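You operate a simulated robot arm through the tools that you are given. There is no shell and no other tool. Be economical: measure what you need, move in short steps, check, and stop when the job is done.

You are at the controls of a simulated two-armed robot. One attempt, no reset.

JOB
Wipe lid 95, then give the grease point under it 2 strokes.
Fine: wipe it clean with the grey rag, use the grease pump, put them back and shut the lid. What is to be rubbed or washed off counts as gone when no trace of it is left.
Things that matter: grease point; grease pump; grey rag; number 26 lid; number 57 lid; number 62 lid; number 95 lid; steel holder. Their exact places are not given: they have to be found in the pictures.

It is judged by the outcome, as a careful person would: the job done as asked, and still so three seconds after it is handed in. It fails if anything else is knocked over, pushed out of place, dropped, spilled or broken. Lids that push on must go on centred and level and be pressed home; caps that screw on are set level and turned clockwise until they are tight.

ROBOT AND FRAMES
Two 7-joint arms with three-finger grippers on one trunk, on a base that drives. Base frame: it is fixed to the floor where the robot stands at the start and does not move with it; the origin is under the middle of the robot, x ahead of it, y to its left, z up. Lengths are in mm, angles in rad, forces in N, time in s.
The left shoulder is at the start at [30, 124, 1233], the right one opposite. With the tool pointing down near the work surface each hand reaches from about 100 to 780 mm from the robot's upright axis, wherever it stands, measured 20 degrees to its own side. Places, roughly: grease point [700, 400, 1000]; number 26 lid [700, 500, 1000]; number 57 lid [700, 400, 1000]; number 62 lid [700, 400, 1000]; number 95 lid [700, 300, 1000]; steel holder [700, 200, 1000]. Payload 2.2 kg a hand.
Tool frame (each hand has its own): the origin (TCP) lies between the finger pads and is the grasp point; the fingertips stand 28 mm ahead of it; z points along the fingers, y is the line along which they close. The gripper opens to 102 mm. The gripper's body begins 71 mm behind the TCP.
Orientation is that of the tool frame in the base frame, as a unit quaternion [w, x, y, z]. With the fingers straight down and closing along the base's y, the tool's x points along the base's -x, its y along +y and its z along -z.

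CONTROLS
- The arms move only by the tool servo_tool. It takes "left_rows", "right_rows" or both (then of equal length, played together; a hand with none holds still); each is a list that holds one entry, the list of rows, each a list of 7 numbers: the shift along the base's x, y, z in units of 20 mm (1.0 is 20 mm), then the turn, a rotation vector about the base's x, y, z in units of 6 degrees (1.0 is 6 degrees), then the opening in per cent of the stroke, from 0 (shut) to 100 (fully open). In form: [[[dx, dy, dz, rx, ry, rz, grip], ...]]. A call has 1 to 12 rows; each row shifts and turns the commanded pose from where the row before left it. A call with a number of a shift or a turn outside -1 to 1 is refused whole. A row lasts 0.2 s, in which the tool goes at most 50 mm and 0.15 rad; a call with a longer step from one row to the next is refused whole, and so is a gripper value outside its range. Where a pose cannot be reached the arm comes as near as it can. A force on the tool above 80 N (or 10 N above the force at the start of the call, whichever is more), or a blocked arm, ends the call early, and 0.2 s more pass. The fingers move at their own pace and stop on an object; they squeeze with about 29 N. The grip force told is the motor's: it shows also when the fingers shut on nothing. Time passes only in rows, and 0.2 s behind the last, so rows that do not move let the fingers close. The reply holds the time, the measured pose of the TCP, the force on the tool along the base axes, the opening and the grip force, in the units named above and with some noise, with the torque about the TCP (base axes, N m) and any sound that the robot's microphone picked up.
- Cameras (640 x 400 px; columns grow to the right, rows downward): "scene" is now at [35.3, 28, 1940.2]; the picture's right is [0.39, -0.92, 0.00], its down [-0.74, -0.32, -0.59] and it looks along [0.54, 0.23, -0.81] (base axes); focal length 260 px, centre (320, 200). "left" rides on the left gripper at [72, 38, -86] in its tool frame; the picture's right is [-0.46, 0.89, 0.00], its down [-0.60, -0.32, -0.73] and it looks along [-0.65, -0.34, 0.68] (tool axes); focal length 256 px, centre (320, 200). "right" rides on the right gripper at [69, 44, -86] in its tool frame; the picture's right is [-0.53, 0.85, 0.00], its down [-0.58, -0.36, -0.73] and it looks along [-0.62, -0.39, 0.68] (tool axes); focal length 256 px, centre (320, 200).
- capture(camera): a new picture of that camera. No time passes.
- slide_trunk(by): slides the trunk up (or, below 0, down) by that many mm; the arms and the scene camera ride with it, the base frame stays. It gives what a move gives, with no picture.
- roll_base(legs): drives the robot by 1 to 6 legs, each [ahead, left, turn to the left] in mm, mm and rad, along the robot's own axes; the way and the turn of a leg run together, so that a leg with both is an arc; at most 1500 mm and 3.142 rad a leg. The arms and the cameras ride along, it lands a little off, and it stops where it bumps. It gives what a move gives.
- head_to(pan, tilt): turns the head with the scene camera to pan (to the left, within 2.496 rad either way) and tilt (down, from -0.506 to 1.204), counted from straight ahead of the robot. It gives what a move gives.
- locate(camera, pixels): for up to 12 pixels [column, row] of the newest picture of that camera ("zoom" is the newest enlarged one), the place [x, y, z] in the base frame of the surface seen there, good to about 2 mm. No time passes.
- inspect(camera, box): a new picture of the part [left, top, right, bottom] of that camera's present view, enlarged. No time passes.
- close_job(): hands the job in; it is judged then, once.

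Work in short steps. Measure before you move; look again where a grasp or a placing could have gone wrong, and mend it. You have 80 turns and 62 pictures in all, those below and enlarged ones among them. Open the grippers and draw the arms clear of the work before you hand the job in, unless the task says otherwise; then end with one line.

The tools are called after ">>>" by a JSON object that holds its "name" and its "arguments". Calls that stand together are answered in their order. servo_tool: Moves the arms, as the interface text tells. Its arguments: {"type":"object","properties":{"left_rows":{"type":"array"},"right_rows":{"type":"array"}},"required":[]} The other tools are called the same way: slide_trunk (by) slides the trunk up or down; roll_base (legs) drives the base; head_to (pan, tilt) turns the head that bears the scene camera; capture (camera) takes a picture; locate (camera, pixels) gives the place of the surface under pixels of a picture; inspect (camera, box) takes an enlarged picture of a part of a camera's view; close_job () hands the job in.

At the start:

```text
time: 0.0
left_tcp_pos: [426.7, 432.6, 1354.1]
left_tcp_rot: [0.0, 0.0, 1.0, 0.0]
left_ft_force: [-0.7, 0.5, 0.2]
left_wrist_torque: [0.03, 0.01, 0.01]
left_width: 101.9
left_gripper_force: 0.0
right_tcp_pos: [493.9, 21.6, 1418.2]
right_tcp_rot: [0.0, 0.0, 1.0, 0.0]
right_ft_force: [-0.1, -0.5, 0.0]
right_wrist_torque: [0.0, 0.03, 0.02]
right_width: 102.0
right_gripper_force: 0.1
trunk travel left (down, up): [-475.0, 65.0]
robot x, y, heading: [-3.1, -0.4, 0.001]
head pan, tilt: [0.405, 0.944]
```

scene: 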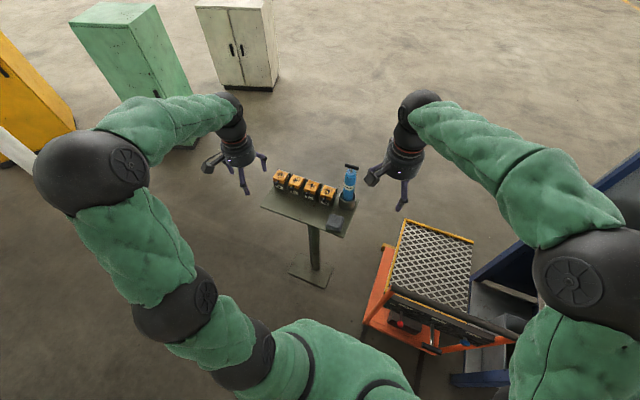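
right: 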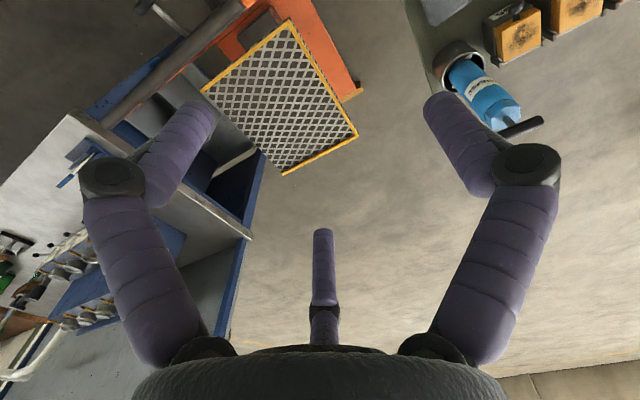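
left: 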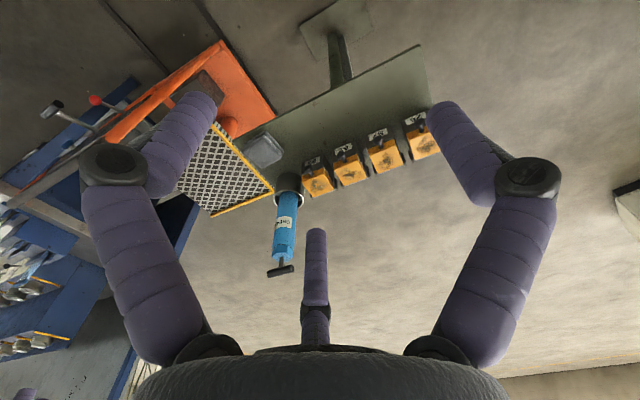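

The scene picture shows four orange boxes, the blue pump in a holder and a grey rag near (335,222). I enlarge the table in the scene view and the left view.

>>> {"name": "inspect", "arguments": {"camera": "scene", "box": [255, 150, 375, 240]}}

>>> {"name": "inspect", "arguments": {"camera": "left", "box": [230, 90, 450, 290]}}

```text
4.44 times, centred on (315, 195) of scene
```

zoom: 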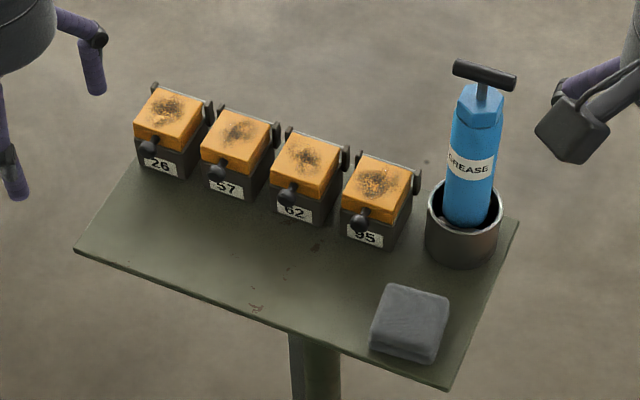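

```text
2.00 times, centred on (340, 190) of left
```

zoom: 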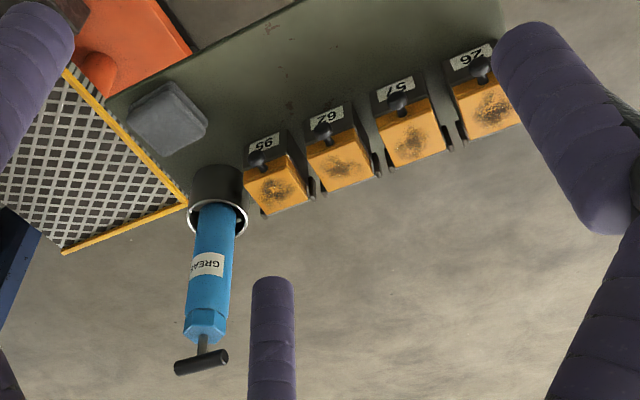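

I take the scene enlargement again so I can measure on it, this time tighter on lid 95, the pump and the rag.

>>> {"name": "inspect", "arguments": {"camera": "scene", "box": [300, 155, 370, 240]}}

```text
4.71 times, centred on (335, 198) of scene
```

zoom: 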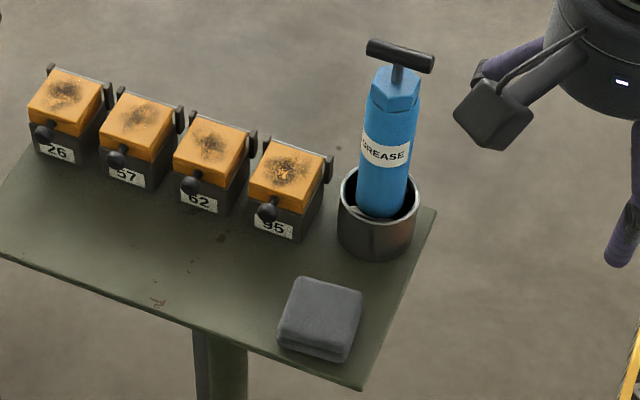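

>>> {"name": "locate", "arguments": {"camera": "zoom", "pixels": [[265, 143], [324, 157], [304, 208], [250, 190], [289, 171], [267, 210], [328, 170], [293, 281], [358, 292], [345, 352], [281, 338], [323, 312]]}}

>>> {"name": "locate", "arguments": {"camera": "zoom", "pixels": [[400, 55], [372, 48], [430, 66], [397, 72], [395, 95], [385, 155], [345, 205], [414, 215], [380, 172], [380, 245], [204, 135], [270, 290]]}}

```text
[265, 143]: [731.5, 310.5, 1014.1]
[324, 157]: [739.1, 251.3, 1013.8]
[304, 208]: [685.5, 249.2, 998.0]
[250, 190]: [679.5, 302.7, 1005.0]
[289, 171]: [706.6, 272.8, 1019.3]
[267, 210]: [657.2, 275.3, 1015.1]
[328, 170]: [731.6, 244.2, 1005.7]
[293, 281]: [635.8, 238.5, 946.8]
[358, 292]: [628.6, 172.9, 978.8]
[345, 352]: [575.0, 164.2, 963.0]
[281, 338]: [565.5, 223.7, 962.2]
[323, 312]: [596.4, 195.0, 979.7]
```

```text
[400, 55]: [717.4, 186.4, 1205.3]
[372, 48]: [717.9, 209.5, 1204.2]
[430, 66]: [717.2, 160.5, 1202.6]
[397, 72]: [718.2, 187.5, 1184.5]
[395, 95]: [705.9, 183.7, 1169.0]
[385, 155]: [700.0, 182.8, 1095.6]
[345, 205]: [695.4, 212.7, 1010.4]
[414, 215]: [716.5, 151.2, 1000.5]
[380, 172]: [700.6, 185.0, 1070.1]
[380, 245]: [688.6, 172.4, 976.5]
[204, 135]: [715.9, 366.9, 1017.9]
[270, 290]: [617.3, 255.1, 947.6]
```

Table top is near z 947, lid 95's top at (707,278,1019), its knob at (657,275,1015), the rag centre at (598,197) with its top at z 980, and the pump handle at (717,185,1205). I check what stands near the base before considering driving closer.

>>> {"name": "head_to", "arguments": {"pan": 0.2, "tilt": 1.15}}

>>> {"name": "capture", "arguments": {"camera": "scene"}}

```text
time: 0.7
left_tcp_pos: [426.5, 433.1, 1354.3]
left_tcp_rot: [0.0, 0.0, 1.0, 0.0]
left_ft_force: [-0.2, 0.0, 0.5]
left_wrist_torque: [-0.02, -0.01, -0.02]
left_width: 101.9
left_gripper_force: 0.0
right_tcp_pos: [492.8, 21.6, 1419.4]
right_tcp_rot: [0.0, 0.0, 1.0, 0.0]
right_ft_force: [0.0, -0.2, 0.7]
right_wrist_torque: [-0.03, -0.01, 0.01]
right_width: 102.0
right_gripper_force: 0.1
trunk travel left (down, up): [-475.0, 65.0]
robot x, y, heading: [2.0, 0.1, 0.002]
head pan, tilt: [0.201, 1.15]
```

```text
55 pictures are left
```

scene: 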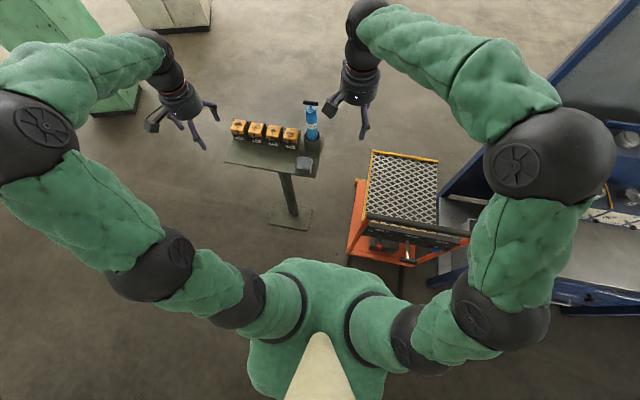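

>>> {"name": "locate", "arguments": {"camera": "scene", "pixels": [[290, 222], [268, 225], [312, 208], [347, 255], [375, 262], [360, 200], [320, 250], [372, 155], [365, 215], [225, 160], [316, 176], [400, 285]]}}

```text
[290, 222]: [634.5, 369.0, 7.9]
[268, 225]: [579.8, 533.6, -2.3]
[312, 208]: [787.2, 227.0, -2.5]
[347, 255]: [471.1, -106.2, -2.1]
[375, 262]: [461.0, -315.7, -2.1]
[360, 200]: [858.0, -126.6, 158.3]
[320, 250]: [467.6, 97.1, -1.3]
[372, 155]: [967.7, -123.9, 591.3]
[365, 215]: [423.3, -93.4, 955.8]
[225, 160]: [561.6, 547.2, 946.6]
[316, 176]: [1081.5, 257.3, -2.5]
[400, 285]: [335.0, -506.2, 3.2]
```

The cart lies right of y=-93 and the table foot begins at x≈580. I drive left 150 and ahead 100 for comfortable reach; the hands are well above everything at that height.

>>> {"name": "roll_base", "arguments": {"legs": [[0, 150, 0], [100, 0, 0]]}}

>>> {"name": "head_to", "arguments": {"pan": 0.2, "tilt": 0.95}}

>>> {"name": "capture", "arguments": {"camera": "scene"}}

>>> {"name": "capture", "arguments": {"camera": "right"}}

```text
time: 2.9
left_tcp_pos: [524.4, 586.7, 1352.8]
left_tcp_rot: [0.0, 0.0, 1.0, 0.0]
left_ft_force: [-0.2, -0.2, 0.4]
left_wrist_torque: [-0.01, 0.01, -0.02]
left_width: 102.0
left_gripper_force: 0.0
right_tcp_pos: [591.5, 177.1, 1418.7]
right_tcp_rot: [0.0, 0.0, 1.0, 0.0]
right_ft_force: [0.2, 0.4, 0.6]
right_wrist_torque: [-0.05, 0.02, 0.01]
right_width: 101.9
right_gripper_force: 0.1
trunk travel left (down, up): [-475.0, 65.0]
robot x, y, heading: [98.5, 160.3, -0.002]
head pan, tilt: [0.201, 1.15]
```

```text
time: 3.6
left_tcp_pos: [524.3, 586.5, 1353.2]
left_tcp_rot: [0.001, -0.001, 1.0, -0.001]
left_ft_force: [-0.4, 0.3, 0.4]
left_wrist_torque: [0.02, 0.01, 0.0]
left_width: 101.8
left_gripper_force: 0.1
right_tcp_pos: [591.7, 174.4, 1418.7]
right_tcp_rot: [0.0, 0.0, 1.0, 0.0]
right_ft_force: [-0.3, -0.5, -0.2]
right_wrist_torque: [0.01, 0.0, 0.02]
right_width: 101.9
right_gripper_force: 0.1
trunk travel left (down, up): [-475.0, 65.0]
robot x, y, heading: [95.1, 153.8, 0.001]
head pan, tilt: [0.201, 0.949]
```

```text
54 pictures are left
```

scene: 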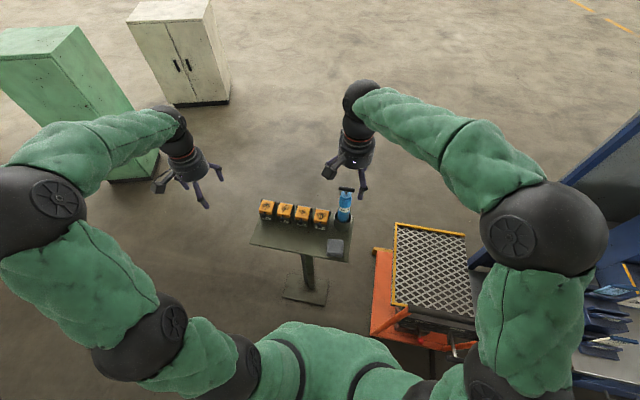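

```text
53 pictures are left
```

right: 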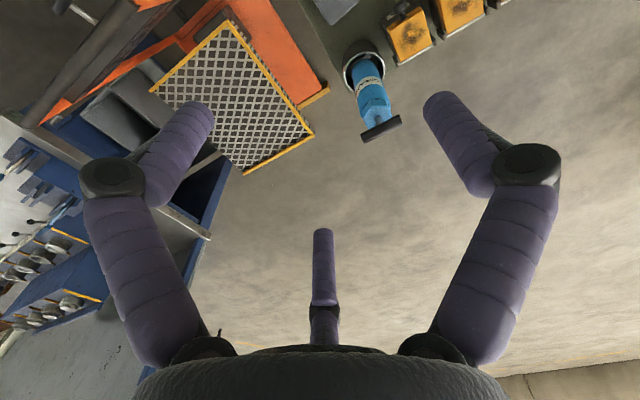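

Right hand sits almost above the rag, so it will fetch it: centre ≈(597,198), turned about +9.5° about z. I descend over it first.

>>> {"name": "servo_tool", "arguments": {"right_rows": [[[0.3, 0.6, -1, 0, 0, 0.8, 100], [0, 0.6, -1, 0, 0, 0.8, 100], [0, 0, -1, 0, 0, 0, 100], [0, 0, -1, 0, 0, 0, 100], [0, 0, -1, 0, 0, 0, 100], [0, 0, -1, 0, 0, 0, 100], [0, 0, -1, 0, 0, 0, 100], [0, 0, -1, 0, 0, 0, 100], [0, 0, -1, 0, 0, 0, 100], [0, 0, -1, 0, 0, 0, 100], [0, 0, -1, 0, 0, 0, 100], [0, 0, -1, 0, 0, 0, 100]]]}}

>>> {"name": "capture", "arguments": {"camera": "right"}}

```text
time: 6.2
left_tcp_pos: [524.1, 586.7, 1353.5]
left_tcp_rot: [0.0, 0.0, 1.0, -0.001]
left_ft_force: [-0.1, -0.9, -0.7]
left_wrist_torque: [-0.03, 0.0, -0.02]
left_width: 102.1
left_gripper_force: 0.1
right_tcp_pos: [597.2, 198.5, 1178.6]
right_tcp_rot: [-0.001, -0.084, 0.996, 0.0]
right_ft_force: [0.6, -0.1, -0.1]
right_wrist_torque: [0.0, 0.06, 0.01]
right_width: 101.8
right_gripper_force: 0.0
trunk travel left (down, up): [-475.0, 65.0]
robot x, y, heading: [101.4, 155.9, 0.002]
head pan, tilt: [0.201, 0.949]
```

```text
52 pictures are left
```

right: 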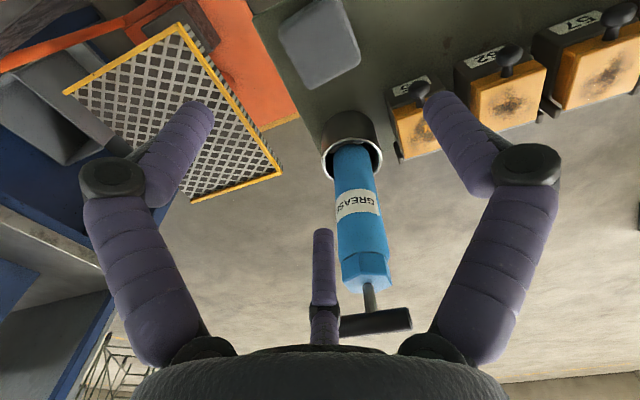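

The rag lies at (320,40) as expected, and the pump at (360,210). I locate the visible finger parts to be sure which way they close, plus points on the rag.

>>> {"name": "locate", "arguments": {"camera": "right", "pixels": [[200, 115], [440, 105], [323, 240], [110, 175], [525, 165], [323, 310], [320, 50], [285, 15], [345, 5], [360, 62], [300, 88], [410, 90]]}}

```text
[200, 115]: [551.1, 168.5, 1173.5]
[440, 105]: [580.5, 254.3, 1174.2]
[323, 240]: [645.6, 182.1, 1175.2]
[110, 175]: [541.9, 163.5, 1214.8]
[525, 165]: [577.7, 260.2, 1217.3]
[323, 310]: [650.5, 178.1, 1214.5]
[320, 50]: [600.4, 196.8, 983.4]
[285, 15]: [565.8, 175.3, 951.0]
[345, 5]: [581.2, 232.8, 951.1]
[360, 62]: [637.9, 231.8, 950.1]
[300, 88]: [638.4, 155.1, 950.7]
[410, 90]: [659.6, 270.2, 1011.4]
```

The picture shows three fingers around the TCP at about 120° spacing rather than the two I was told about. I close halfway in free air and look at how they move before trusting any grasp.

>>> {"name": "servo_tool", "arguments": {"right_rows": [[[0, 0, 0, 0, 0, 0, 40], [0, 0, 0, 0, 0, 0, 40], [0, 0, 0, 0, 0, 0, 40]]]}}

>>> {"name": "capture", "arguments": {"camera": "right"}}

>>> {"name": "inspect", "arguments": {"camera": "scene", "box": [290, 130, 410, 270]}}

```text
time: 7.0
left_tcp_pos: [525.5, 586.6, 1353.2]
left_tcp_rot: [0.001, -0.001, 1.0, 0.0]
left_ft_force: [-0.1, -0.1, -0.3]
left_wrist_torque: [-0.03, -0.03, 0.01]
left_width: 102.2
left_gripper_force: 0.1
right_tcp_pos: [597.3, 199.4, 1178.4]
right_tcp_rot: [0.0, -0.083, 0.997, 0.0]
right_ft_force: [0.0, -0.4, 0.6]
right_wrist_torque: [-0.01, 0.03, 0.01]
right_width: 40.9
right_gripper_force: 0.2
trunk travel left (down, up): [-475.0, 65.0]
robot x, y, heading: [97.9, 153.6, -0.003]
head pan, tilt: [0.201, 0.949]
```

```text
51 pictures are left
```

right: 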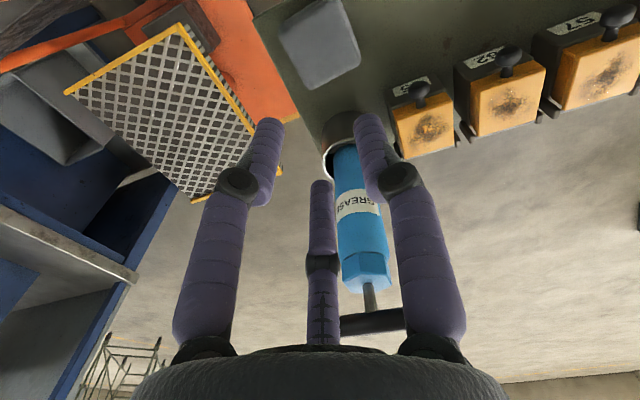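

```text
2.86 times, centred on (350, 200) of scene
```

zoom: 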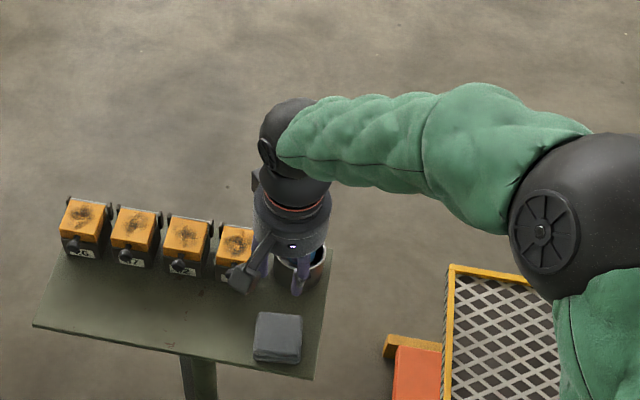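

>>> {"name": "locate", "arguments": {"camera": "right", "pixels": [[268, 124], [365, 120], [322, 186], [262, 160], [375, 150], [322, 225], [235, 185], [400, 175], [322, 265]]}}

```text
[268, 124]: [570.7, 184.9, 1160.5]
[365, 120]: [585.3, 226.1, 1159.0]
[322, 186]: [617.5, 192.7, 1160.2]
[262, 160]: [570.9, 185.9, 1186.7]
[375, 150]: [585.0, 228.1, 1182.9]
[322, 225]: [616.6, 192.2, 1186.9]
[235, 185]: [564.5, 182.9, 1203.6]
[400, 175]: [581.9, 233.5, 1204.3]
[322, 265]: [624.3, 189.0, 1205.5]
```

The hand does close three fingers radially around the TCP (tips ~25 mm ahead), so the rag can still be gripped around its sides. I refine the rag's corners.

>>> {"name": "locate", "arguments": {"camera": "right", "pixels": [[286, 36], [338, 6], [354, 56], [306, 82], [280, 38], [343, 4], [359, 58], [304, 89], [282, 60], [330, 75]]}}

```text
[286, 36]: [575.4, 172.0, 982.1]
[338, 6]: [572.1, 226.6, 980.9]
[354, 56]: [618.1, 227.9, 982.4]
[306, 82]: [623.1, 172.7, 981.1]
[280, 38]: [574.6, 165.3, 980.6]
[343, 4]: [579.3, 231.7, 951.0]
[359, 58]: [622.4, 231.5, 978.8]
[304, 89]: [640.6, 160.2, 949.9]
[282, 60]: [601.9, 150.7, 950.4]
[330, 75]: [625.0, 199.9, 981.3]
```

Rag top is centred at (598,199), about 53×62, turned ~3°. I open and descend so the tips stay ~10 mm above the table, then close.

>>> {"name": "servo_tool", "arguments": {"right_rows": [[[0, 0, 0, 0, 0, -0.5, 100], [0, 0, 0, 0, 0, -0.5, 100], [0, 0, -1, 0, 0, 0, 100], [0, 0, -1, 0, 0, 0, 100], [0, 0, -1, 0, 0, 0, 100], [0, 0, -1, 0, 0, 0, 100], [0, 0, -1, 0, 0, 0, 100], [0, 0, -1, 0, 0, 0, 100], [0, 0, -1, 0, 0, 0, 100], [0, 0, -1, 0, 0, 0, 100], [0, 0, -1, 0, 0, 0, 100], [0, 0, -0.55, 0, 0, 0, 100]]]}}

>>> {"name": "capture", "arguments": {"camera": "right"}}

```text
time: 9.6
left_tcp_pos: [523.6, 587.2, 1352.7]
left_tcp_rot: [0.001, 0.0, 1.0, 0.0]
left_ft_force: [-0.6, 0.1, -1.1]
left_wrist_torque: [-0.04, -0.02, 0.05]
left_width: 101.9
left_gripper_force: 0.0
right_tcp_pos: [598.5, 201.7, 988.3]
right_tcp_rot: [0.0, -0.032, 0.999, 0.0]
right_ft_force: [-0.1, 0.7, -0.4]
right_wrist_torque: [0.0, 0.02, 0.03]
right_width: 102.1
right_gripper_force: 0.0
trunk travel left (down, up): [-475.0, 65.0]
robot x, y, heading: [98.4, 154.1, -0.005]
head pan, tilt: [0.201, 0.949]
```

```text
49 pictures are left
```

right: 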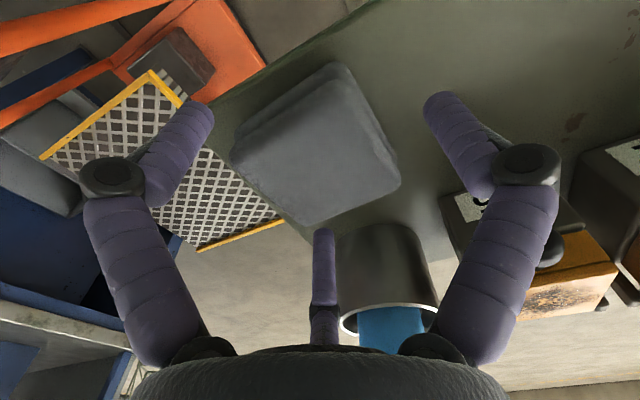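

The rag sits between the fingers. Close and lift.

>>> {"name": "servo_tool", "arguments": {"right_rows": [[[0, 0, 0, 0, 0, 0, 30], [0, 0, 0, 0, 0, 0, 20], [0, 0, 0, 0, 0, 0, 20], [0, 0, 0, 0, 0, 0, 20]]]}}

>>> {"name": "servo_tool", "arguments": {"right_rows": [[[0, 0, 1, 0, 0, 0, 20], [0, 0, 1, 0, 0, 0, 20], [0, 0, 1, 0, 0, 0, 20], [0, 0, 1, 0, 0, 0, 20], [0, 0, 1, 0, 0, 0, 20]]]}}

>>> {"name": "capture", "arguments": {"camera": "right"}}

```text
time: 10.6
left_tcp_pos: [523.4, 587.1, 1354.1]
left_tcp_rot: [0.0, 0.001, 1.0, 0.0]
left_ft_force: [0.5, -0.7, 0.0]
left_wrist_torque: [-0.01, 0.02, -0.04]
left_width: 102.1
left_gripper_force: 0.0
right_tcp_pos: [598.6, 200.8, 989.0]
right_tcp_rot: [0.001, -0.031, 1.0, 0.0]
right_ft_force: [2.3, 0.5, 7.4]
right_wrist_torque: [-0.26, -0.24, 0.07]
right_width: 79.0
right_gripper_force: 28.7
trunk travel left (down, up): [-475.0, 65.0]
robot x, y, heading: [98.8, 155.1, 0.001]
head pan, tilt: [0.201, 0.949]
```

```text
time: 11.8
left_tcp_pos: [523.1, 587.2, 1353.6]
left_tcp_rot: [0.0, 0.0, 1.0, 0.001]
left_ft_force: [-0.2, -0.3, -1.0]
left_wrist_torque: [0.03, 0.01, -0.04]
left_width: 101.9
left_gripper_force: 0.0
right_tcp_pos: [598.2, 199.4, 1088.8]
right_tcp_rot: [0.0, -0.032, 0.999, 0.0]
right_ft_force: [-1.5, -0.1, -1.3]
right_wrist_torque: [0.03, -0.01, 0.0]
right_width: 78.8
right_gripper_force: 29.3
trunk travel left (down, up): [-475.0, 65.0]
robot x, y, heading: [97.0, 154.2, 0.002]
head pan, tilt: [0.201, 0.949]
```

```text
48 pictures are left
```

right: 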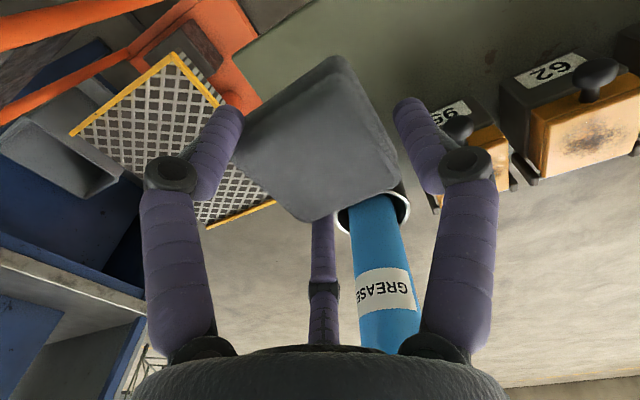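

The rag is held (width 79), its underside about 40 mm below the TCP. I move left first, then ahead over lid 95, staying clear of the pump.

>>> {"name": "servo_tool", "arguments": {"right_rows": [[[0, 1, 0, 0, 0, 0, 20], [0, 1, 0, 0, 0, 0, 20], [0, 1, 0, 0, 0, 0, 20], [0, 1, 0, 0, 0, 0, 20], [0, 0.2, 0, 0, 0, 0, 20], [1, 0, 0, 0, 0, 0, 20], [1, 0, 0, 0, 0, 0, 20], [1, 0, 0, 0, 0, 0, 20], [1, 0, 0, 0, 0, 0, 20], [1, 0, 0, 0, 0, 0, 20], [0.4, 0, 0, 0, 0, 0, 20]]]}}

>>> {"name": "capture", "arguments": {"camera": "right"}}

>>> {"name": "inspect", "arguments": {"camera": "scene", "box": [290, 150, 390, 260]}}

```text
time: 14.2
left_tcp_pos: [524.0, 586.6, 1353.7]
left_tcp_rot: [0.0, 0.001, 1.0, -0.001]
left_ft_force: [0.5, 0.7, 0.2]
left_wrist_torque: [-0.03, 0.03, 0.01]
left_width: 101.8
left_gripper_force: 0.1
right_tcp_pos: [706.0, 283.1, 1087.3]
right_tcp_rot: [0.0, -0.031, 1.0, 0.001]
right_ft_force: [1.1, 0.1, -1.2]
right_wrist_torque: [0.0, -0.03, 0.02]
right_width: 78.8
right_gripper_force: 29.0
trunk travel left (down, up): [-475.0, 65.0]
robot x, y, heading: [95.2, 153.7, -0.001]
head pan, tilt: [0.201, 0.949]
```

```text
47 pictures are left
```

right: 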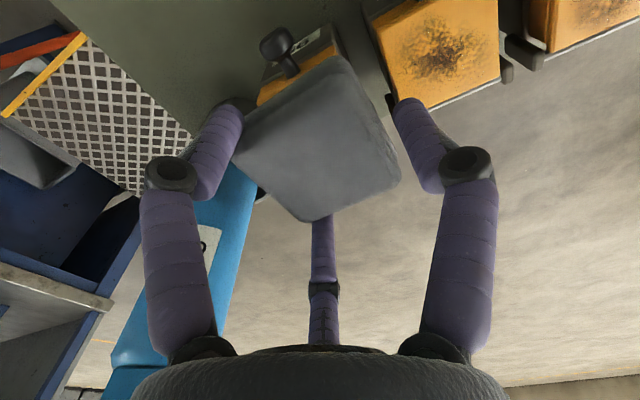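

```text
3.64 times, centred on (340, 205) of scene
```

zoom: 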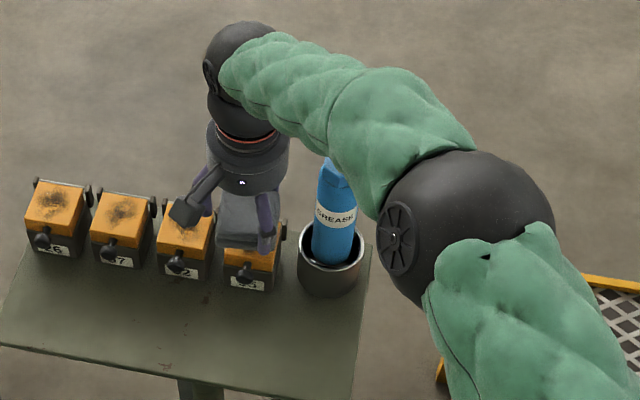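

The forearm passes near the pump's handle in the view. I check its height over there before lowering.

>>> {"name": "locate", "arguments": {"camera": "zoom", "pixels": [[335, 150], [320, 80], [370, 110], [420, 150], [470, 190], [375, 205], [430, 280], [250, 110], [285, 150], [258, 240]]}}

>>> {"name": "inspect", "arguments": {"camera": "left", "box": [0, 0, 640, 400]}}

```text
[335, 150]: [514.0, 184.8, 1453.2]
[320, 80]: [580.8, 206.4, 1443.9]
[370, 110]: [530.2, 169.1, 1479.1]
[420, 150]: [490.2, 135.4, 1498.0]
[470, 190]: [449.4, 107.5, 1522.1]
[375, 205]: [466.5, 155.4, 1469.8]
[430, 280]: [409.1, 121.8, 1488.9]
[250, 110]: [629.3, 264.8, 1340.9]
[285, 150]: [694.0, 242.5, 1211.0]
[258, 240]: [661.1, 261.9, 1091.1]
```

```text
1.00 times, centred on (320, 200) of left (not enlarged: the box is as wide or as high as the picture)
```

zoom: 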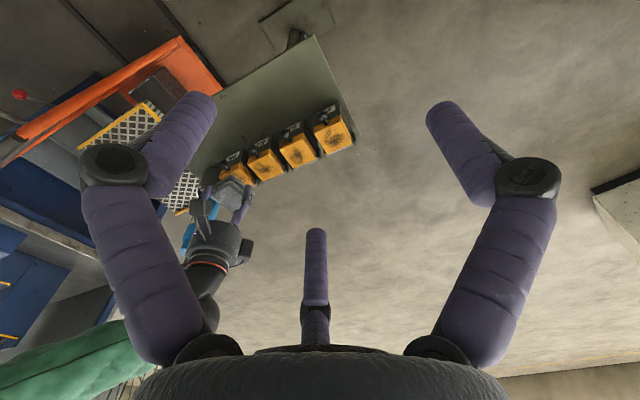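

The forearm is near z 1450, well above the pump. I lower the rag gently to contact.

>>> {"name": "servo_tool", "arguments": {"right_rows": [[[0, -0.1, -0.7, 0, 0, 0, 20], [0, 0, -0.5, 0, 0, 0, 20], [0, 0, -0.1, 0, 0, 0, 20], [0, 0, -0.1, 0, 0, 0, 20]]]}}

```text
time: 15.2
left_tcp_pos: [523.1, 587.2, 1353.1]
left_tcp_rot: [0.0, 0.001, 1.0, 0.0]
left_ft_force: [0.1, -0.1, -0.3]
left_wrist_torque: [-0.02, 0.02, 0.0]
left_width: 101.8
left_gripper_force: 0.1
right_tcp_pos: [705.7, 281.8, 1059.9]
right_tcp_rot: [0.0, -0.031, 1.0, 0.0]
right_ft_force: [-0.3, -0.5, 0.1]
right_wrist_torque: [0.0, 0.02, 0.0]
right_width: 78.6
right_gripper_force: 28.9
trunk travel left (down, up): [-475.0, 65.0]
robot x, y, heading: [101.3, 155.7, -0.0]
head pan, tilt: [0.201, 0.949]
```

Still no contact at z 1060; I go down in finer steps.

>>> {"name": "servo_tool", "arguments": {"right_rows": [[[0, 0, -0.05, 0, 0, 0, 20], [0, 0, -0.05, 0, 0, 0, 20]]]}}

>>> {"name": "servo_tool", "arguments": {"right_rows": [[[0, 0, -0.1, 0, 0, 0, 20]]]}}

```text
time: 15.8
left_tcp_pos: [523.6, 586.7, 1353.7]
left_tcp_rot: [0.001, 0.0, 1.0, 0.0]
left_ft_force: [-0.2, 0.1, 0.0]
left_wrist_torque: [-0.01, 0.0, -0.01]
left_width: 101.9
left_gripper_force: 0.0
right_tcp_pos: [706.4, 282.8, 1059.3]
right_tcp_rot: [0.001, -0.032, 1.0, 0.0]
right_ft_force: [-1.1, 0.2, 4.9]
right_wrist_torque: [-0.08, -0.04, 0.03]
right_width: 78.9
right_gripper_force: 28.7
trunk travel left (down, up): [-475.0, 65.0]
robot x, y, heading: [100.3, 156.3, -0.0]
head pan, tilt: [0.201, 0.949]
```

```text
time: 16.2
left_tcp_pos: [521.8, 586.5, 1353.9]
left_tcp_rot: [-0.001, 0.0, 1.0, 0.0]
left_ft_force: [-0.7, 0.0, 0.1]
left_wrist_torque: [-0.02, -0.01, -0.01]
left_width: 101.9
left_gripper_force: 0.1
right_tcp_pos: [705.2, 281.2, 1058.6]
right_tcp_rot: [0.002, -0.031, 1.0, 0.001]
right_ft_force: [-2.1, -0.4, 13.2]
right_wrist_torque: [-0.24, -0.1, 0.02]
right_width: 78.7
right_gripper_force: 29.4
trunk travel left (down, up): [-475.0, 65.0]
robot x, y, heading: [98.9, 157.7, -0.0]
head pan, tilt: [0.201, 0.949]
```

Contact with 13 N at the lid top. I wipe back and forth with small sideways offsets.

>>> {"name": "servo_tool", "arguments": {"right_rows": [[[-0.5, 0, 0, 0, 0, 0, 20], [-0.5, 0, 0, 0, 0, 0, 20], [0.5, -0.2, 0, 0, 0, 0, 20], [0.5, 0, 0, 0, 0, 0, 20], [0.5, 0, 0, 0, 0, 0, 20], [-0.5, 0, 0, 0, 0, 0, 20], [-0.5, 0.3, 0, 0, 0, 0, 20], [-0.5, 0, 0, 0, 0, 0, 20], [0.5, 0, 0, 0, 0, 0, 20], [0.5, 0, 0, 0, 0, 0, 20], [0.5, -0.1, 0, 0, 0, 0, 20], [-0.5, 0, 0, 0, 0, 0, 20]]]}}

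>>> {"name": "servo_tool", "arguments": {"right_rows": [[[0, 0.4, 0, 0, 0, 0, 20], [0, 0.4, 0, 0, 0, 0, 20], [0, -0.4, 0, 0, 0, 0, 20], [0, -0.5, 0, 0, 0, 0, 20], [-0.4, 0.5, 0, 0, 0, 0, 20], [0, 0.4, 0, 0, 0, 0, 20], [0, -0.4, 0, 0, 0, 0, 20], [0.4, -0.4, 0, 0, 0, 0, 20], [0.4, 0.4, 0, 0, 0, 0, 20], [0, 0.4, 0, 0, 0, 0, 20], [0, -0.4, 0, 0, 0, 0, 20], [-0.4, -0.4, 0, 0, 0, 0, 20]]]}}

>>> {"name": "servo_tool", "arguments": {"right_rows": [[[0, 0, 0.5, 0, 0, 0, 20], [0, 0, 1, 0, 0, 0, 20], [0, 0, 1, 0, 0, 0, 20], [-1, 0, 0, 0, 0, 0, 20], [-1, 0, 0, 0, 0, 0, 20], [-1, 0, 0, 0, 0, 0, 20], [-1, 0, 0, 0, 0, 0, 20], [-1, 0, 0, 0, 0, 0, 20], [-0.5, 0, 0, 0, 0, 0, 20]]]}}

>>> {"name": "inspect", "arguments": {"camera": "scene", "box": [290, 150, 390, 260]}}

>>> {"name": "capture", "arguments": {"camera": "right"}}

```text
time: 18.8
left_tcp_pos: [523.7, 586.2, 1354.3]
left_tcp_rot: [0.0, 0.0, 1.0, 0.001]
left_ft_force: [0.2, -0.2, -0.2]
left_wrist_torque: [0.0, 0.0, -0.01]
left_width: 101.7
left_gripper_force: 0.0
right_tcp_pos: [707.8, 281.4, 1055.8]
right_tcp_rot: [0.002, -0.032, 0.999, 0.0]
right_ft_force: [6.0, 0.0, 12.5]
right_wrist_torque: [-0.38, 0.02, 0.2]
right_width: 79.0
right_gripper_force: 28.7
trunk travel left (down, up): [-475.0, 65.0]
robot x, y, heading: [95.9, 151.7, -0.002]
head pan, tilt: [0.201, 0.949]
```

```text
time: 21.4
left_tcp_pos: [523.2, 586.1, 1353.6]
left_tcp_rot: [0.0, 0.0, 1.0, 0.001]
left_ft_force: [-0.8, -0.1, 0.0]
left_wrist_torque: [0.04, 0.01, 0.02]
left_width: 102.1
left_gripper_force: 0.0
right_tcp_pos: [706.1, 283.3, 1056.2]
right_tcp_rot: [0.001, -0.032, 0.999, -0.001]
right_ft_force: [2.2, 0.8, 7.7]
right_wrist_torque: [-0.18, 0.02, 0.03]
right_width: 78.8
right_gripper_force: 29.0
trunk travel left (down, up): [-475.0, 65.0]
robot x, y, heading: [97.5, 152.5, -0.002]
head pan, tilt: [0.201, 0.949]
```

```text
time: 23.4
left_tcp_pos: [523.7, 587.2, 1353.9]
left_tcp_rot: [0.0, 0.0, 1.0, 0.001]
left_ft_force: [-0.3, -0.5, 0.2]
left_wrist_torque: [0.0, -0.04, -0.01]
left_width: 102.1
left_gripper_force: 0.0
right_tcp_pos: [595.7, 281.6, 1105.8]
right_tcp_rot: [0.0, -0.032, 0.999, 0.0]
right_ft_force: [-0.6, 0.3, -0.2]
right_wrist_torque: [0.01, -0.03, 0.0]
right_width: 78.8
right_gripper_force: 28.5
trunk travel left (down, up): [-475.0, 65.0]
robot x, y, heading: [98.9, 151.1, -0.002]
head pan, tilt: [0.201, 0.949]
```

```text
3.64 times, centred on (340, 205) of scene
```

zoom: 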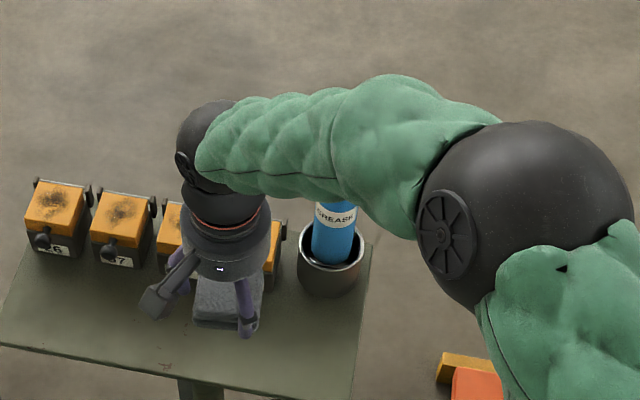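

```text
43 pictures are left
```

right: 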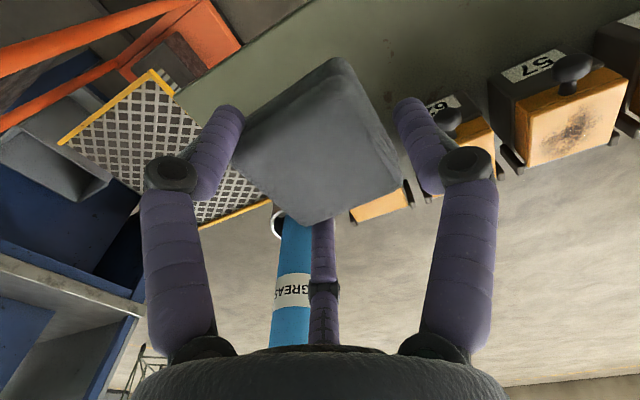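

I carry the rag back above its old place (y≈200) so lid 95 can be seen.

>>> {"name": "servo_tool", "arguments": {"right_rows": [[[0, -1, 0, 0, 0, 0, 20], [0, -1, 0, 0, 0, 0, 20], [0, -1, 0, 0, 0, 0, 20], [0, -1, 0, 0, 0, 0, 20]]]}}

>>> {"name": "inspect", "arguments": {"camera": "left", "box": [190, 90, 370, 220]}}

```text
time: 24.4
left_tcp_pos: [523.8, 585.9, 1354.3]
left_tcp_rot: [0.0, 0.0, 1.0, 0.001]
left_ft_force: [0.0, 0.1, 0.6]
left_wrist_torque: [0.03, 0.01, -0.01]
left_width: 102.0
left_gripper_force: 0.1
right_tcp_pos: [595.5, 200.1, 1105.7]
right_tcp_rot: [0.0, -0.032, 0.999, 0.001]
right_ft_force: [0.3, -0.1, -1.5]
right_wrist_torque: [0.0, -0.03, 0.01]
right_width: 79.1
right_gripper_force: 29.4
trunk travel left (down, up): [-475.0, 65.0]
robot x, y, heading: [96.9, 149.9, -0.001]
head pan, tilt: [0.201, 0.949]
```

```text
3.08 times, centred on (280, 155) of left
```

zoom: 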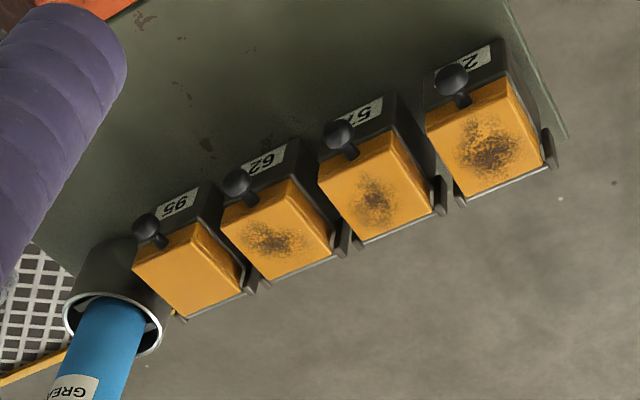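

Lid 95 looks clean. I set the rag back at (598,199).

>>> {"name": "servo_tool", "arguments": {"right_rows": [[[0.12, 0, -1, 0, 0, 0, 20], [0, 0, -1, 0, 0, 0, 20], [0, 0, -1, 0, 0, 0, 20], [0, 0, -1, 0, 0, 0, 20], [0, 0, -1, 0, 0, 0, 20], [0, 0, -0.6, 0, 0, 0, 20], [0, 0, -0.1, 0, 0, 0, 20], [0, 0, -0.1, 0, 0, 0, 20]]]}}

```text
time: 26.2
left_tcp_pos: [523.8, 587.5, 1352.9]
left_tcp_rot: [0.0, 0.0, 1.0, 0.001]
left_ft_force: [-0.8, 0.0, 0.5]
left_wrist_torque: [0.0, 0.01, 0.02]
left_width: 101.9
left_gripper_force: 0.1
right_tcp_pos: [598.3, 202.0, 989.3]
right_tcp_rot: [0.0, -0.032, 0.999, 0.001]
right_ft_force: [-0.6, 0.4, -0.3]
right_wrist_torque: [0.02, -0.03, -0.02]
right_width: 78.9
right_gripper_force: 28.9
trunk travel left (down, up): [-475.0, 65.0]
robot x, y, heading: [95.1, 151.8, -0.001]
head pan, tilt: [0.201, 0.949]
```

>>> {"name": "servo_tool", "arguments": {"right_rows": [[[0, -0.05, -0.08, 0, 0, 0, 20], [0, 0, -0.08, 0, 0, 0, 20], [0, 0, -0.05, 0, 0, 0, 20]]]}}

```text
time: 27.0
left_tcp_pos: [522.8, 586.7, 1354.8]
left_tcp_rot: [0.0, 0.001, 1.0, -0.001]
left_ft_force: [0.6, -0.5, 0.0]
left_wrist_torque: [0.02, -0.01, 0.0]
left_width: 102.2
left_gripper_force: 0.0
right_tcp_pos: [597.1, 201.3, 985.2]
right_tcp_rot: [0.001, -0.032, 0.999, 0.0]
right_ft_force: [0.0, -1.5, 6.4]
right_wrist_torque: [-0.15, 0.23, 0.08]
right_width: 78.9
right_gripper_force: 29.4
trunk travel left (down, up): [-475.0, 65.0]
robot x, y, heading: [95.5, 157.1, -0.004]
head pan, tilt: [0.201, 0.949]
```

The rag touches the table (6 N). I release and rise.

>>> {"name": "servo_tool", "arguments": {"right_rows": [[[0, 0, 0, 0, 0, 0, 100], [0, 0, 0, 0, 0, 0, 100], [0, 0, 1, 0, 0, 0, 100], [0, 0, 1, 0, 0, 0, 100], [0, 0, 1, 0, 0, 0, 100], [0, 0, 1, 0, 0, 0, 100], [0, 0, 1, 0, 0, 0, 100], [0, 0, 1, 0, 0, 0, 100], [0, 0, 1, 0, 0, 0, 100], [0, 0, 1, 0, 0, 0, 100]]]}}

>>> {"name": "capture", "arguments": {"camera": "right"}}

```text
time: 29.2
left_tcp_pos: [523.3, 587.4, 1355.1]
left_tcp_rot: [0.001, 0.001, 1.0, -0.001]
left_ft_force: [-0.3, 0.5, -0.2]
left_wrist_torque: [0.02, -0.02, 0.02]
left_width: 101.8
left_gripper_force: 0.0
right_tcp_pos: [598.4, 202.4, 1146.1]
right_tcp_rot: [0.001, -0.032, 0.999, 0.001]
right_ft_force: [0.1, -0.8, 1.0]
right_wrist_torque: [0.02, 0.01, 0.0]
right_width: 102.0
right_gripper_force: 0.1
trunk travel left (down, up): [-475.0, 65.0]
robot x, y, heading: [96.1, 153.4, 0.003]
head pan, tilt: [0.201, 0.949]
```

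```text
41 pictures are left
```

right: 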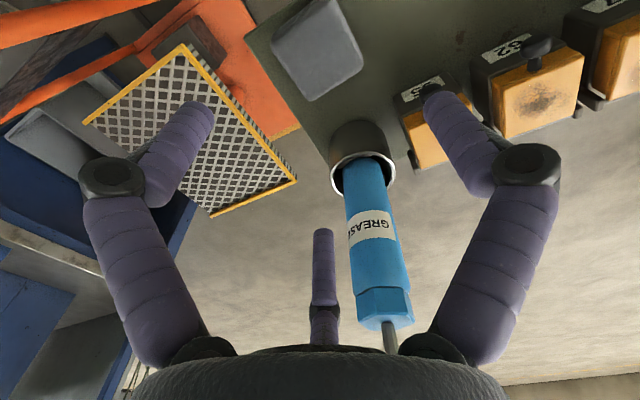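

Rag is back in place. I park the right hand up and to the right, and bring the left hand nearer to lid 95's knob for a close look.

>>> {"name": "servo_tool", "arguments": {"right_rows": [[[-0.5, 0, 1, 0, 0, 0, 100], [-0.5, 0, 1, 0, 0, 0, 100], [-0.5, 0, 1, 0, 0, 0, 100], [-0.5, -0.5, 1, 0, 0, 0, 100], [-0.5, -1, 1, 0, 0, 0, 100], [-0.5, -1, 1, 0, 0, 0, 100], [-0.5, -1, 0, 0, 0, 0, 100], [-0.5, -1, 0, 0, 0, 0, 100], [-0.5, -1, 0, 0, 0, 0, 100], [-0.5, -1, 0, 0, 0, 0, 100], [-0.5, -1, 0, 0, 0, 0, 100], [-0.5, -1, 0, 0, 0, 0, 100]]], "left_rows": [[[0, -1, 0, 0, 0, 0, 100], [0, -1, -1, 0, 0, 0, 100], [0, -1, -1, 0, 0, 0, 100], [0, -1, -1, 0, 0, 0, 100], [0, -1, -1, 0, 0, 0, 100], [0, -1, -1, 0, 0, 0, 100], [0, -1, -1, 0, 0, 0, 100], [0, -1, -1, 0, 0, 0, 60], [0, -1, 0, 0, 0, 0, 60], [0, -1, 0, 0, 0, 0, 60], [0, -1, 0, 0, 0, 0, 60], [0, -1, 0, 0, 0, 0, 60]]]}}

>>> {"name": "capture", "arguments": {"camera": "left"}}

```text
time: 31.8
left_tcp_pos: [520.9, 344.8, 1214.5]
left_tcp_rot: [0.001, -0.001, 1.0, 0.001]
left_ft_force: [-1.0, -0.4, -0.5]
left_wrist_torque: [0.02, 0.0, 0.03]
left_width: 61.3
left_gripper_force: 0.1
right_tcp_pos: [476.7, 28.2, 1265.7]
right_tcp_rot: [0.0, -0.032, 0.999, 0.001]
right_ft_force: [-0.5, 0.2, 0.3]
right_wrist_torque: [0.04, 0.02, -0.01]
right_width: 102.1
right_gripper_force: 0.0
trunk travel left (down, up): [-475.0, 65.0]
robot x, y, heading: [100.1, 152.8, 0.002]
head pan, tilt: [0.201, 0.949]
```

```text
40 pictures are left
```

left: 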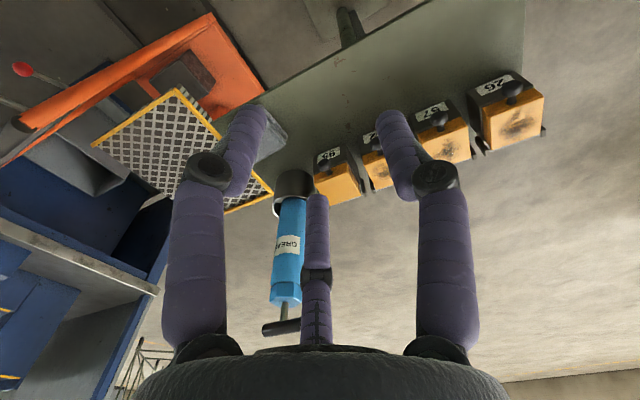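

I enlarge both views around lid 95 and its knob.

>>> {"name": "inspect", "arguments": {"camera": "left", "box": [300, 130, 380, 210]}}

>>> {"name": "inspect", "arguments": {"camera": "scene", "box": [295, 175, 365, 245]}}

```text
5.00 times, centred on (340, 170) of left
```

zoom: 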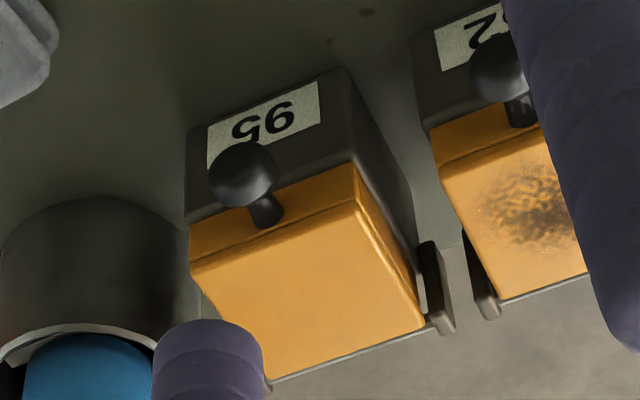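

```text
5.71 times, centred on (330, 210) of scene
```

zoom: 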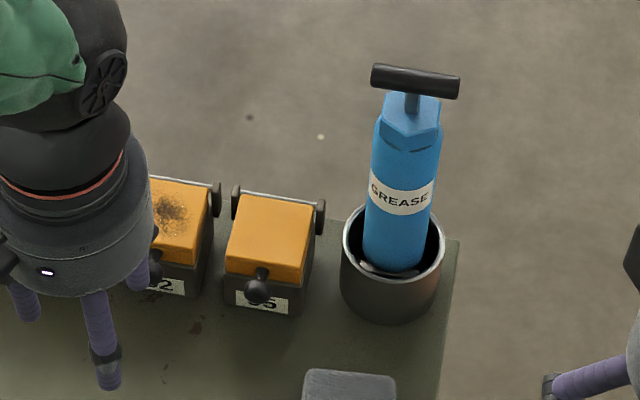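

>>> {"name": "locate", "arguments": {"camera": "zoom", "pixels": [[258, 290], [250, 285], [266, 297], [262, 272], [240, 200], [310, 208], [303, 258], [226, 252], [235, 195], [320, 205], [299, 282], [228, 275]]}}

```text
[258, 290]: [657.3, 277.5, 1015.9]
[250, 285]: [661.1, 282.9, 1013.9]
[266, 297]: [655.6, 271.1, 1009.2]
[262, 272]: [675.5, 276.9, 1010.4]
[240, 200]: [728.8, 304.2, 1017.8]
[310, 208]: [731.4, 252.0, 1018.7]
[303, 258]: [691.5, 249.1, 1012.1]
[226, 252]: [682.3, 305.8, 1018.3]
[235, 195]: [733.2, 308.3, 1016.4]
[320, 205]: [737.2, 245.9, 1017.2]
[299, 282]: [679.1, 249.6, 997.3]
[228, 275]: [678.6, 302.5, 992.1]
```

Knob ball centre ≈(659,277,1008), lid front edge at x≈681, hinge at x≈737. I'll hook the knob from below with closed fingers tilted 45° forward; first I go to a pose in front of it.

>>> {"name": "servo_tool", "arguments": {"left_rows": [[[0.25, -0.34, -0.8, 0, -0.625, 0, 0], [0.25, -0.34, -0.8, 0, -0.625, 0, 0], [0.25, -0.34, -0.8, 0, -0.625, 0, 0], [0.25, -0.34, -0.8, 0, -0.625, 0, 0], [0.25, -0.34, -0.8, 0, -0.625, 0, 0], [0.25, -0.34, -0.8, 0, -0.625, 0, 0], [0.25, -0.34, -0.8, 0, -0.625, 0, 0], [0.25, -0.34, -0.8, 0, -0.625, 0, 0], [0.25, -0.34, -0.8, 0, -0.625, 0, 0], [0.25, -0.34, -0.8, 0, -0.625, 0, 0], [0, 0, 0, 0, -0.625, 0, 0], [0, 0, 0, 0, -0.625, 0, 0]]]}}

>>> {"name": "inspect", "arguments": {"camera": "scene", "box": [270, 175, 370, 275]}}

>>> {"name": "capture", "arguments": {"camera": "left"}}

```text
time: 34.4
left_tcp_pos: [575.4, 278.9, 1054.7]
left_tcp_rot: [0.383, -0.001, 0.924, -0.001]
left_ft_force: [0.3, 0.7, 0.9]
left_wrist_torque: [0.01, -0.02, 0.0]
left_width: 2.1
left_gripper_force: 29.2
right_tcp_pos: [478.3, 29.9, 1265.6]
right_tcp_rot: [-0.001, -0.031, 1.0, 0.0]
right_ft_force: [0.4, -0.3, -0.3]
right_wrist_torque: [-0.02, 0.0, 0.01]
right_width: 102.3
right_gripper_force: 0.0
trunk travel left (down, up): [-475.0, 65.0]
robot x, y, heading: [97.4, 155.5, -0.002]
head pan, tilt: [0.201, 0.949]
```

```text
4.00 times, centred on (320, 225) of scene
```

zoom: 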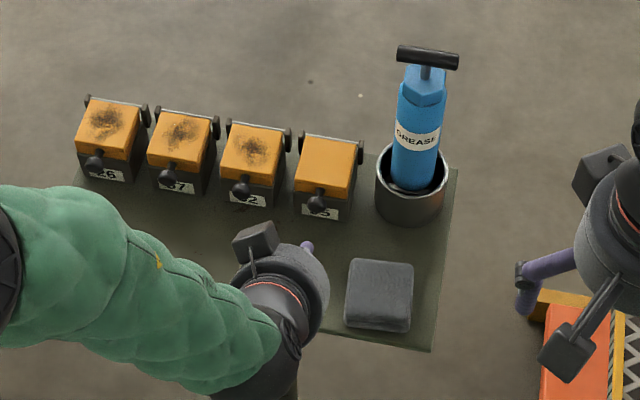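

```text
36 pictures are left
```

left: 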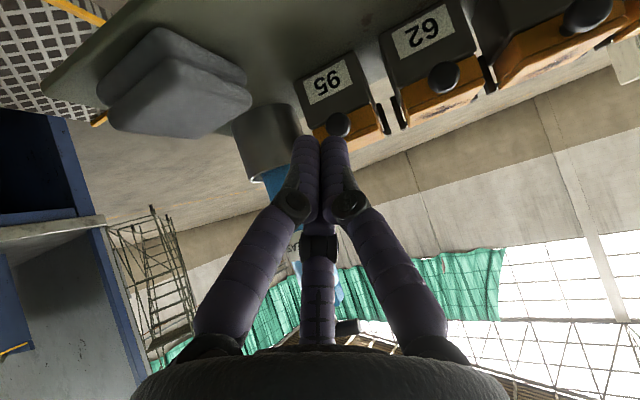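

Fingers are closed and tilted 45°, pointing at the knob. I measure tips and ball in this view.

>>> {"name": "locate", "arguments": {"camera": "left", "pixels": [[305, 142], [334, 142], [320, 150], [337, 125], [345, 118], [340, 150], [298, 175], [325, 90]]}}

```text
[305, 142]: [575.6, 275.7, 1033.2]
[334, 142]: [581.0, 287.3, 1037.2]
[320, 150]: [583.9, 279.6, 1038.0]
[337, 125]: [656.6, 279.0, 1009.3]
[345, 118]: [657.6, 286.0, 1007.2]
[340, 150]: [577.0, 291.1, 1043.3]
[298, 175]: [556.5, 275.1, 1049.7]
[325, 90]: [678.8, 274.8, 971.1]
```

Ball centre ≈(662,278,1008). I lower in front of it, slide under it, and lift gently to begin opening.

>>> {"name": "servo_tool", "arguments": {"left_rows": [[[0.35, 0, -1, 0, 0, 0, 0], [0.35, 0, -1, 0, 0, 0, 0], [0.4, 0, -1, 0, 0, 0, 0], [0, 0, -0.25, 0, 0, 0, 0], [1, 0, 0, 0, 0, 0, 0], [0.9, 0, 0, 0, 0, 0, 0], [0, 0, 0.5, 0, 0, 0, 0], [0, 0, 0.4, 0, 0, 0, 0], [0.1, 0, 0.6, 0, 0, 0, 0], [0.2, 0, 0.6, 0, 0, 0, 0], [0.3, 0, 0.6, 0, 0, 0, 0]]]}}

>>> {"name": "inspect", "arguments": {"camera": "scene", "box": [270, 175, 370, 275]}}

>>> {"name": "capture", "arguments": {"camera": "left"}}

```text
time: 36.8
left_tcp_pos: [645.5, 279.4, 1044.9]
left_tcp_rot: [0.383, -0.001, 0.924, 0.0]
left_ft_force: [0.6, -1.0, -0.5]
left_wrist_torque: [0.0, -0.03, 0.01]
left_width: 1.9
left_gripper_force: 29.1
right_tcp_pos: [477.7, 29.5, 1264.6]
right_tcp_rot: [0.0, -0.032, 1.0, 0.0]
right_ft_force: [-0.1, -0.2, 0.1]
right_wrist_torque: [0.02, 0.02, -0.03]
right_width: 102.0
right_gripper_force: 0.1
trunk travel left (down, up): [-475.0, 65.0]
robot x, y, heading: [100.5, 152.9, -0.005]
head pan, tilt: [0.201, 0.949]
```

```text
4.00 times, centred on (320, 225) of scene
```

zoom: 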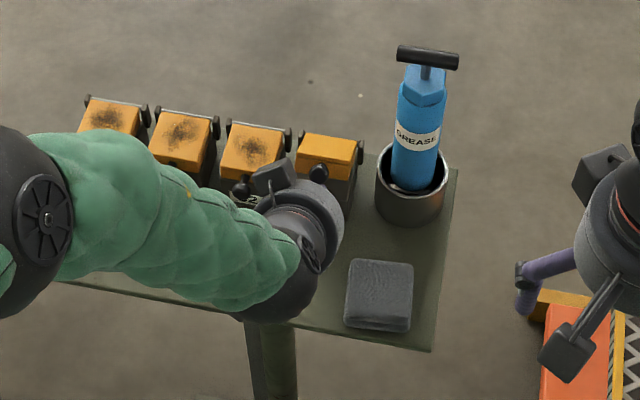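

```text
34 pictures are left
```

left: 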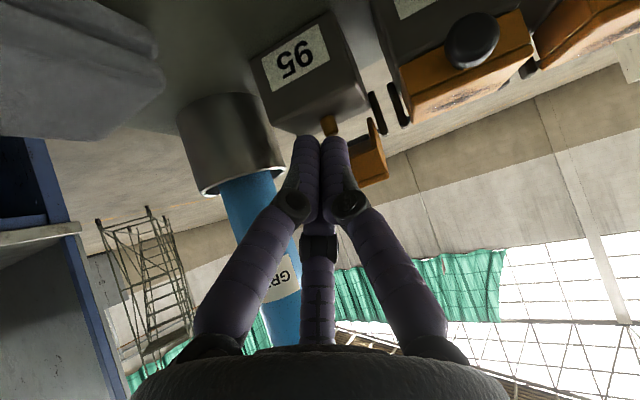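

The lid is lifting on the knob (ball at (318,173) in the scene zoom). I continue along the arc.

>>> {"name": "servo_tool", "arguments": {"left_rows": [[[0.3, 0, 0.39, 0, 0, 0, 0], [0.3, 0, 0.39, 0, 0, 0, 0], [0.39, 0, 0.3, 0, 0, 0, 0], [0.39, 0, 0.3, 0, 0, 0, 0], [0.45, 0, 0.18, 0, 0, 0, 0], [0.45, 0, 0.18, 0, 0, 0, 0], [0.5, 0, 0.06, 0, 0, 0, 0], [0.5, 0, 0.06, 0, 0, 0, 0]]]}}

>>> {"name": "inspect", "arguments": {"camera": "scene", "box": [270, 175, 370, 275]}}

>>> {"name": "capture", "arguments": {"camera": "left"}}

```text
time: 38.6
left_tcp_pos: [710.3, 280.7, 1079.7]
left_tcp_rot: [0.382, 0.0, 0.924, 0.0]
left_ft_force: [0.5, 0.2, 0.2]
left_wrist_torque: [0.01, 0.0, -0.04]
left_width: 2.2
left_gripper_force: 31.7
right_tcp_pos: [477.5, 29.8, 1265.8]
right_tcp_rot: [0.0, -0.032, 0.999, 0.0]
right_ft_force: [-0.1, 0.0, 0.4]
right_wrist_torque: [0.02, 0.0, 0.01]
right_width: 101.7
right_gripper_force: 0.0
trunk travel left (down, up): [-475.0, 65.0]
robot x, y, heading: [97.7, 155.0, -0.005]
head pan, tilt: [0.201, 0.949]
```

```text
4.00 times, centred on (320, 225) of scene
```

zoom: 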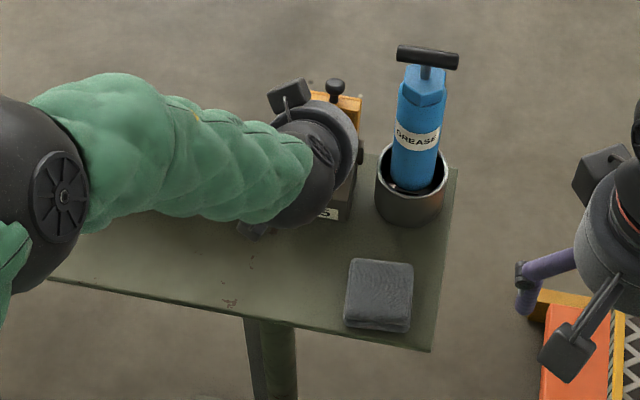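

```text
32 pictures are left
```

left: 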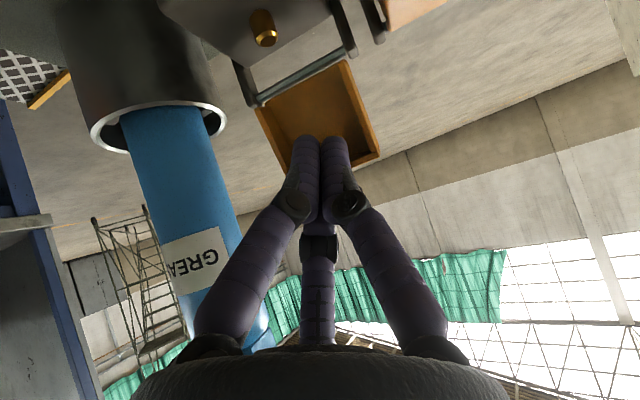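

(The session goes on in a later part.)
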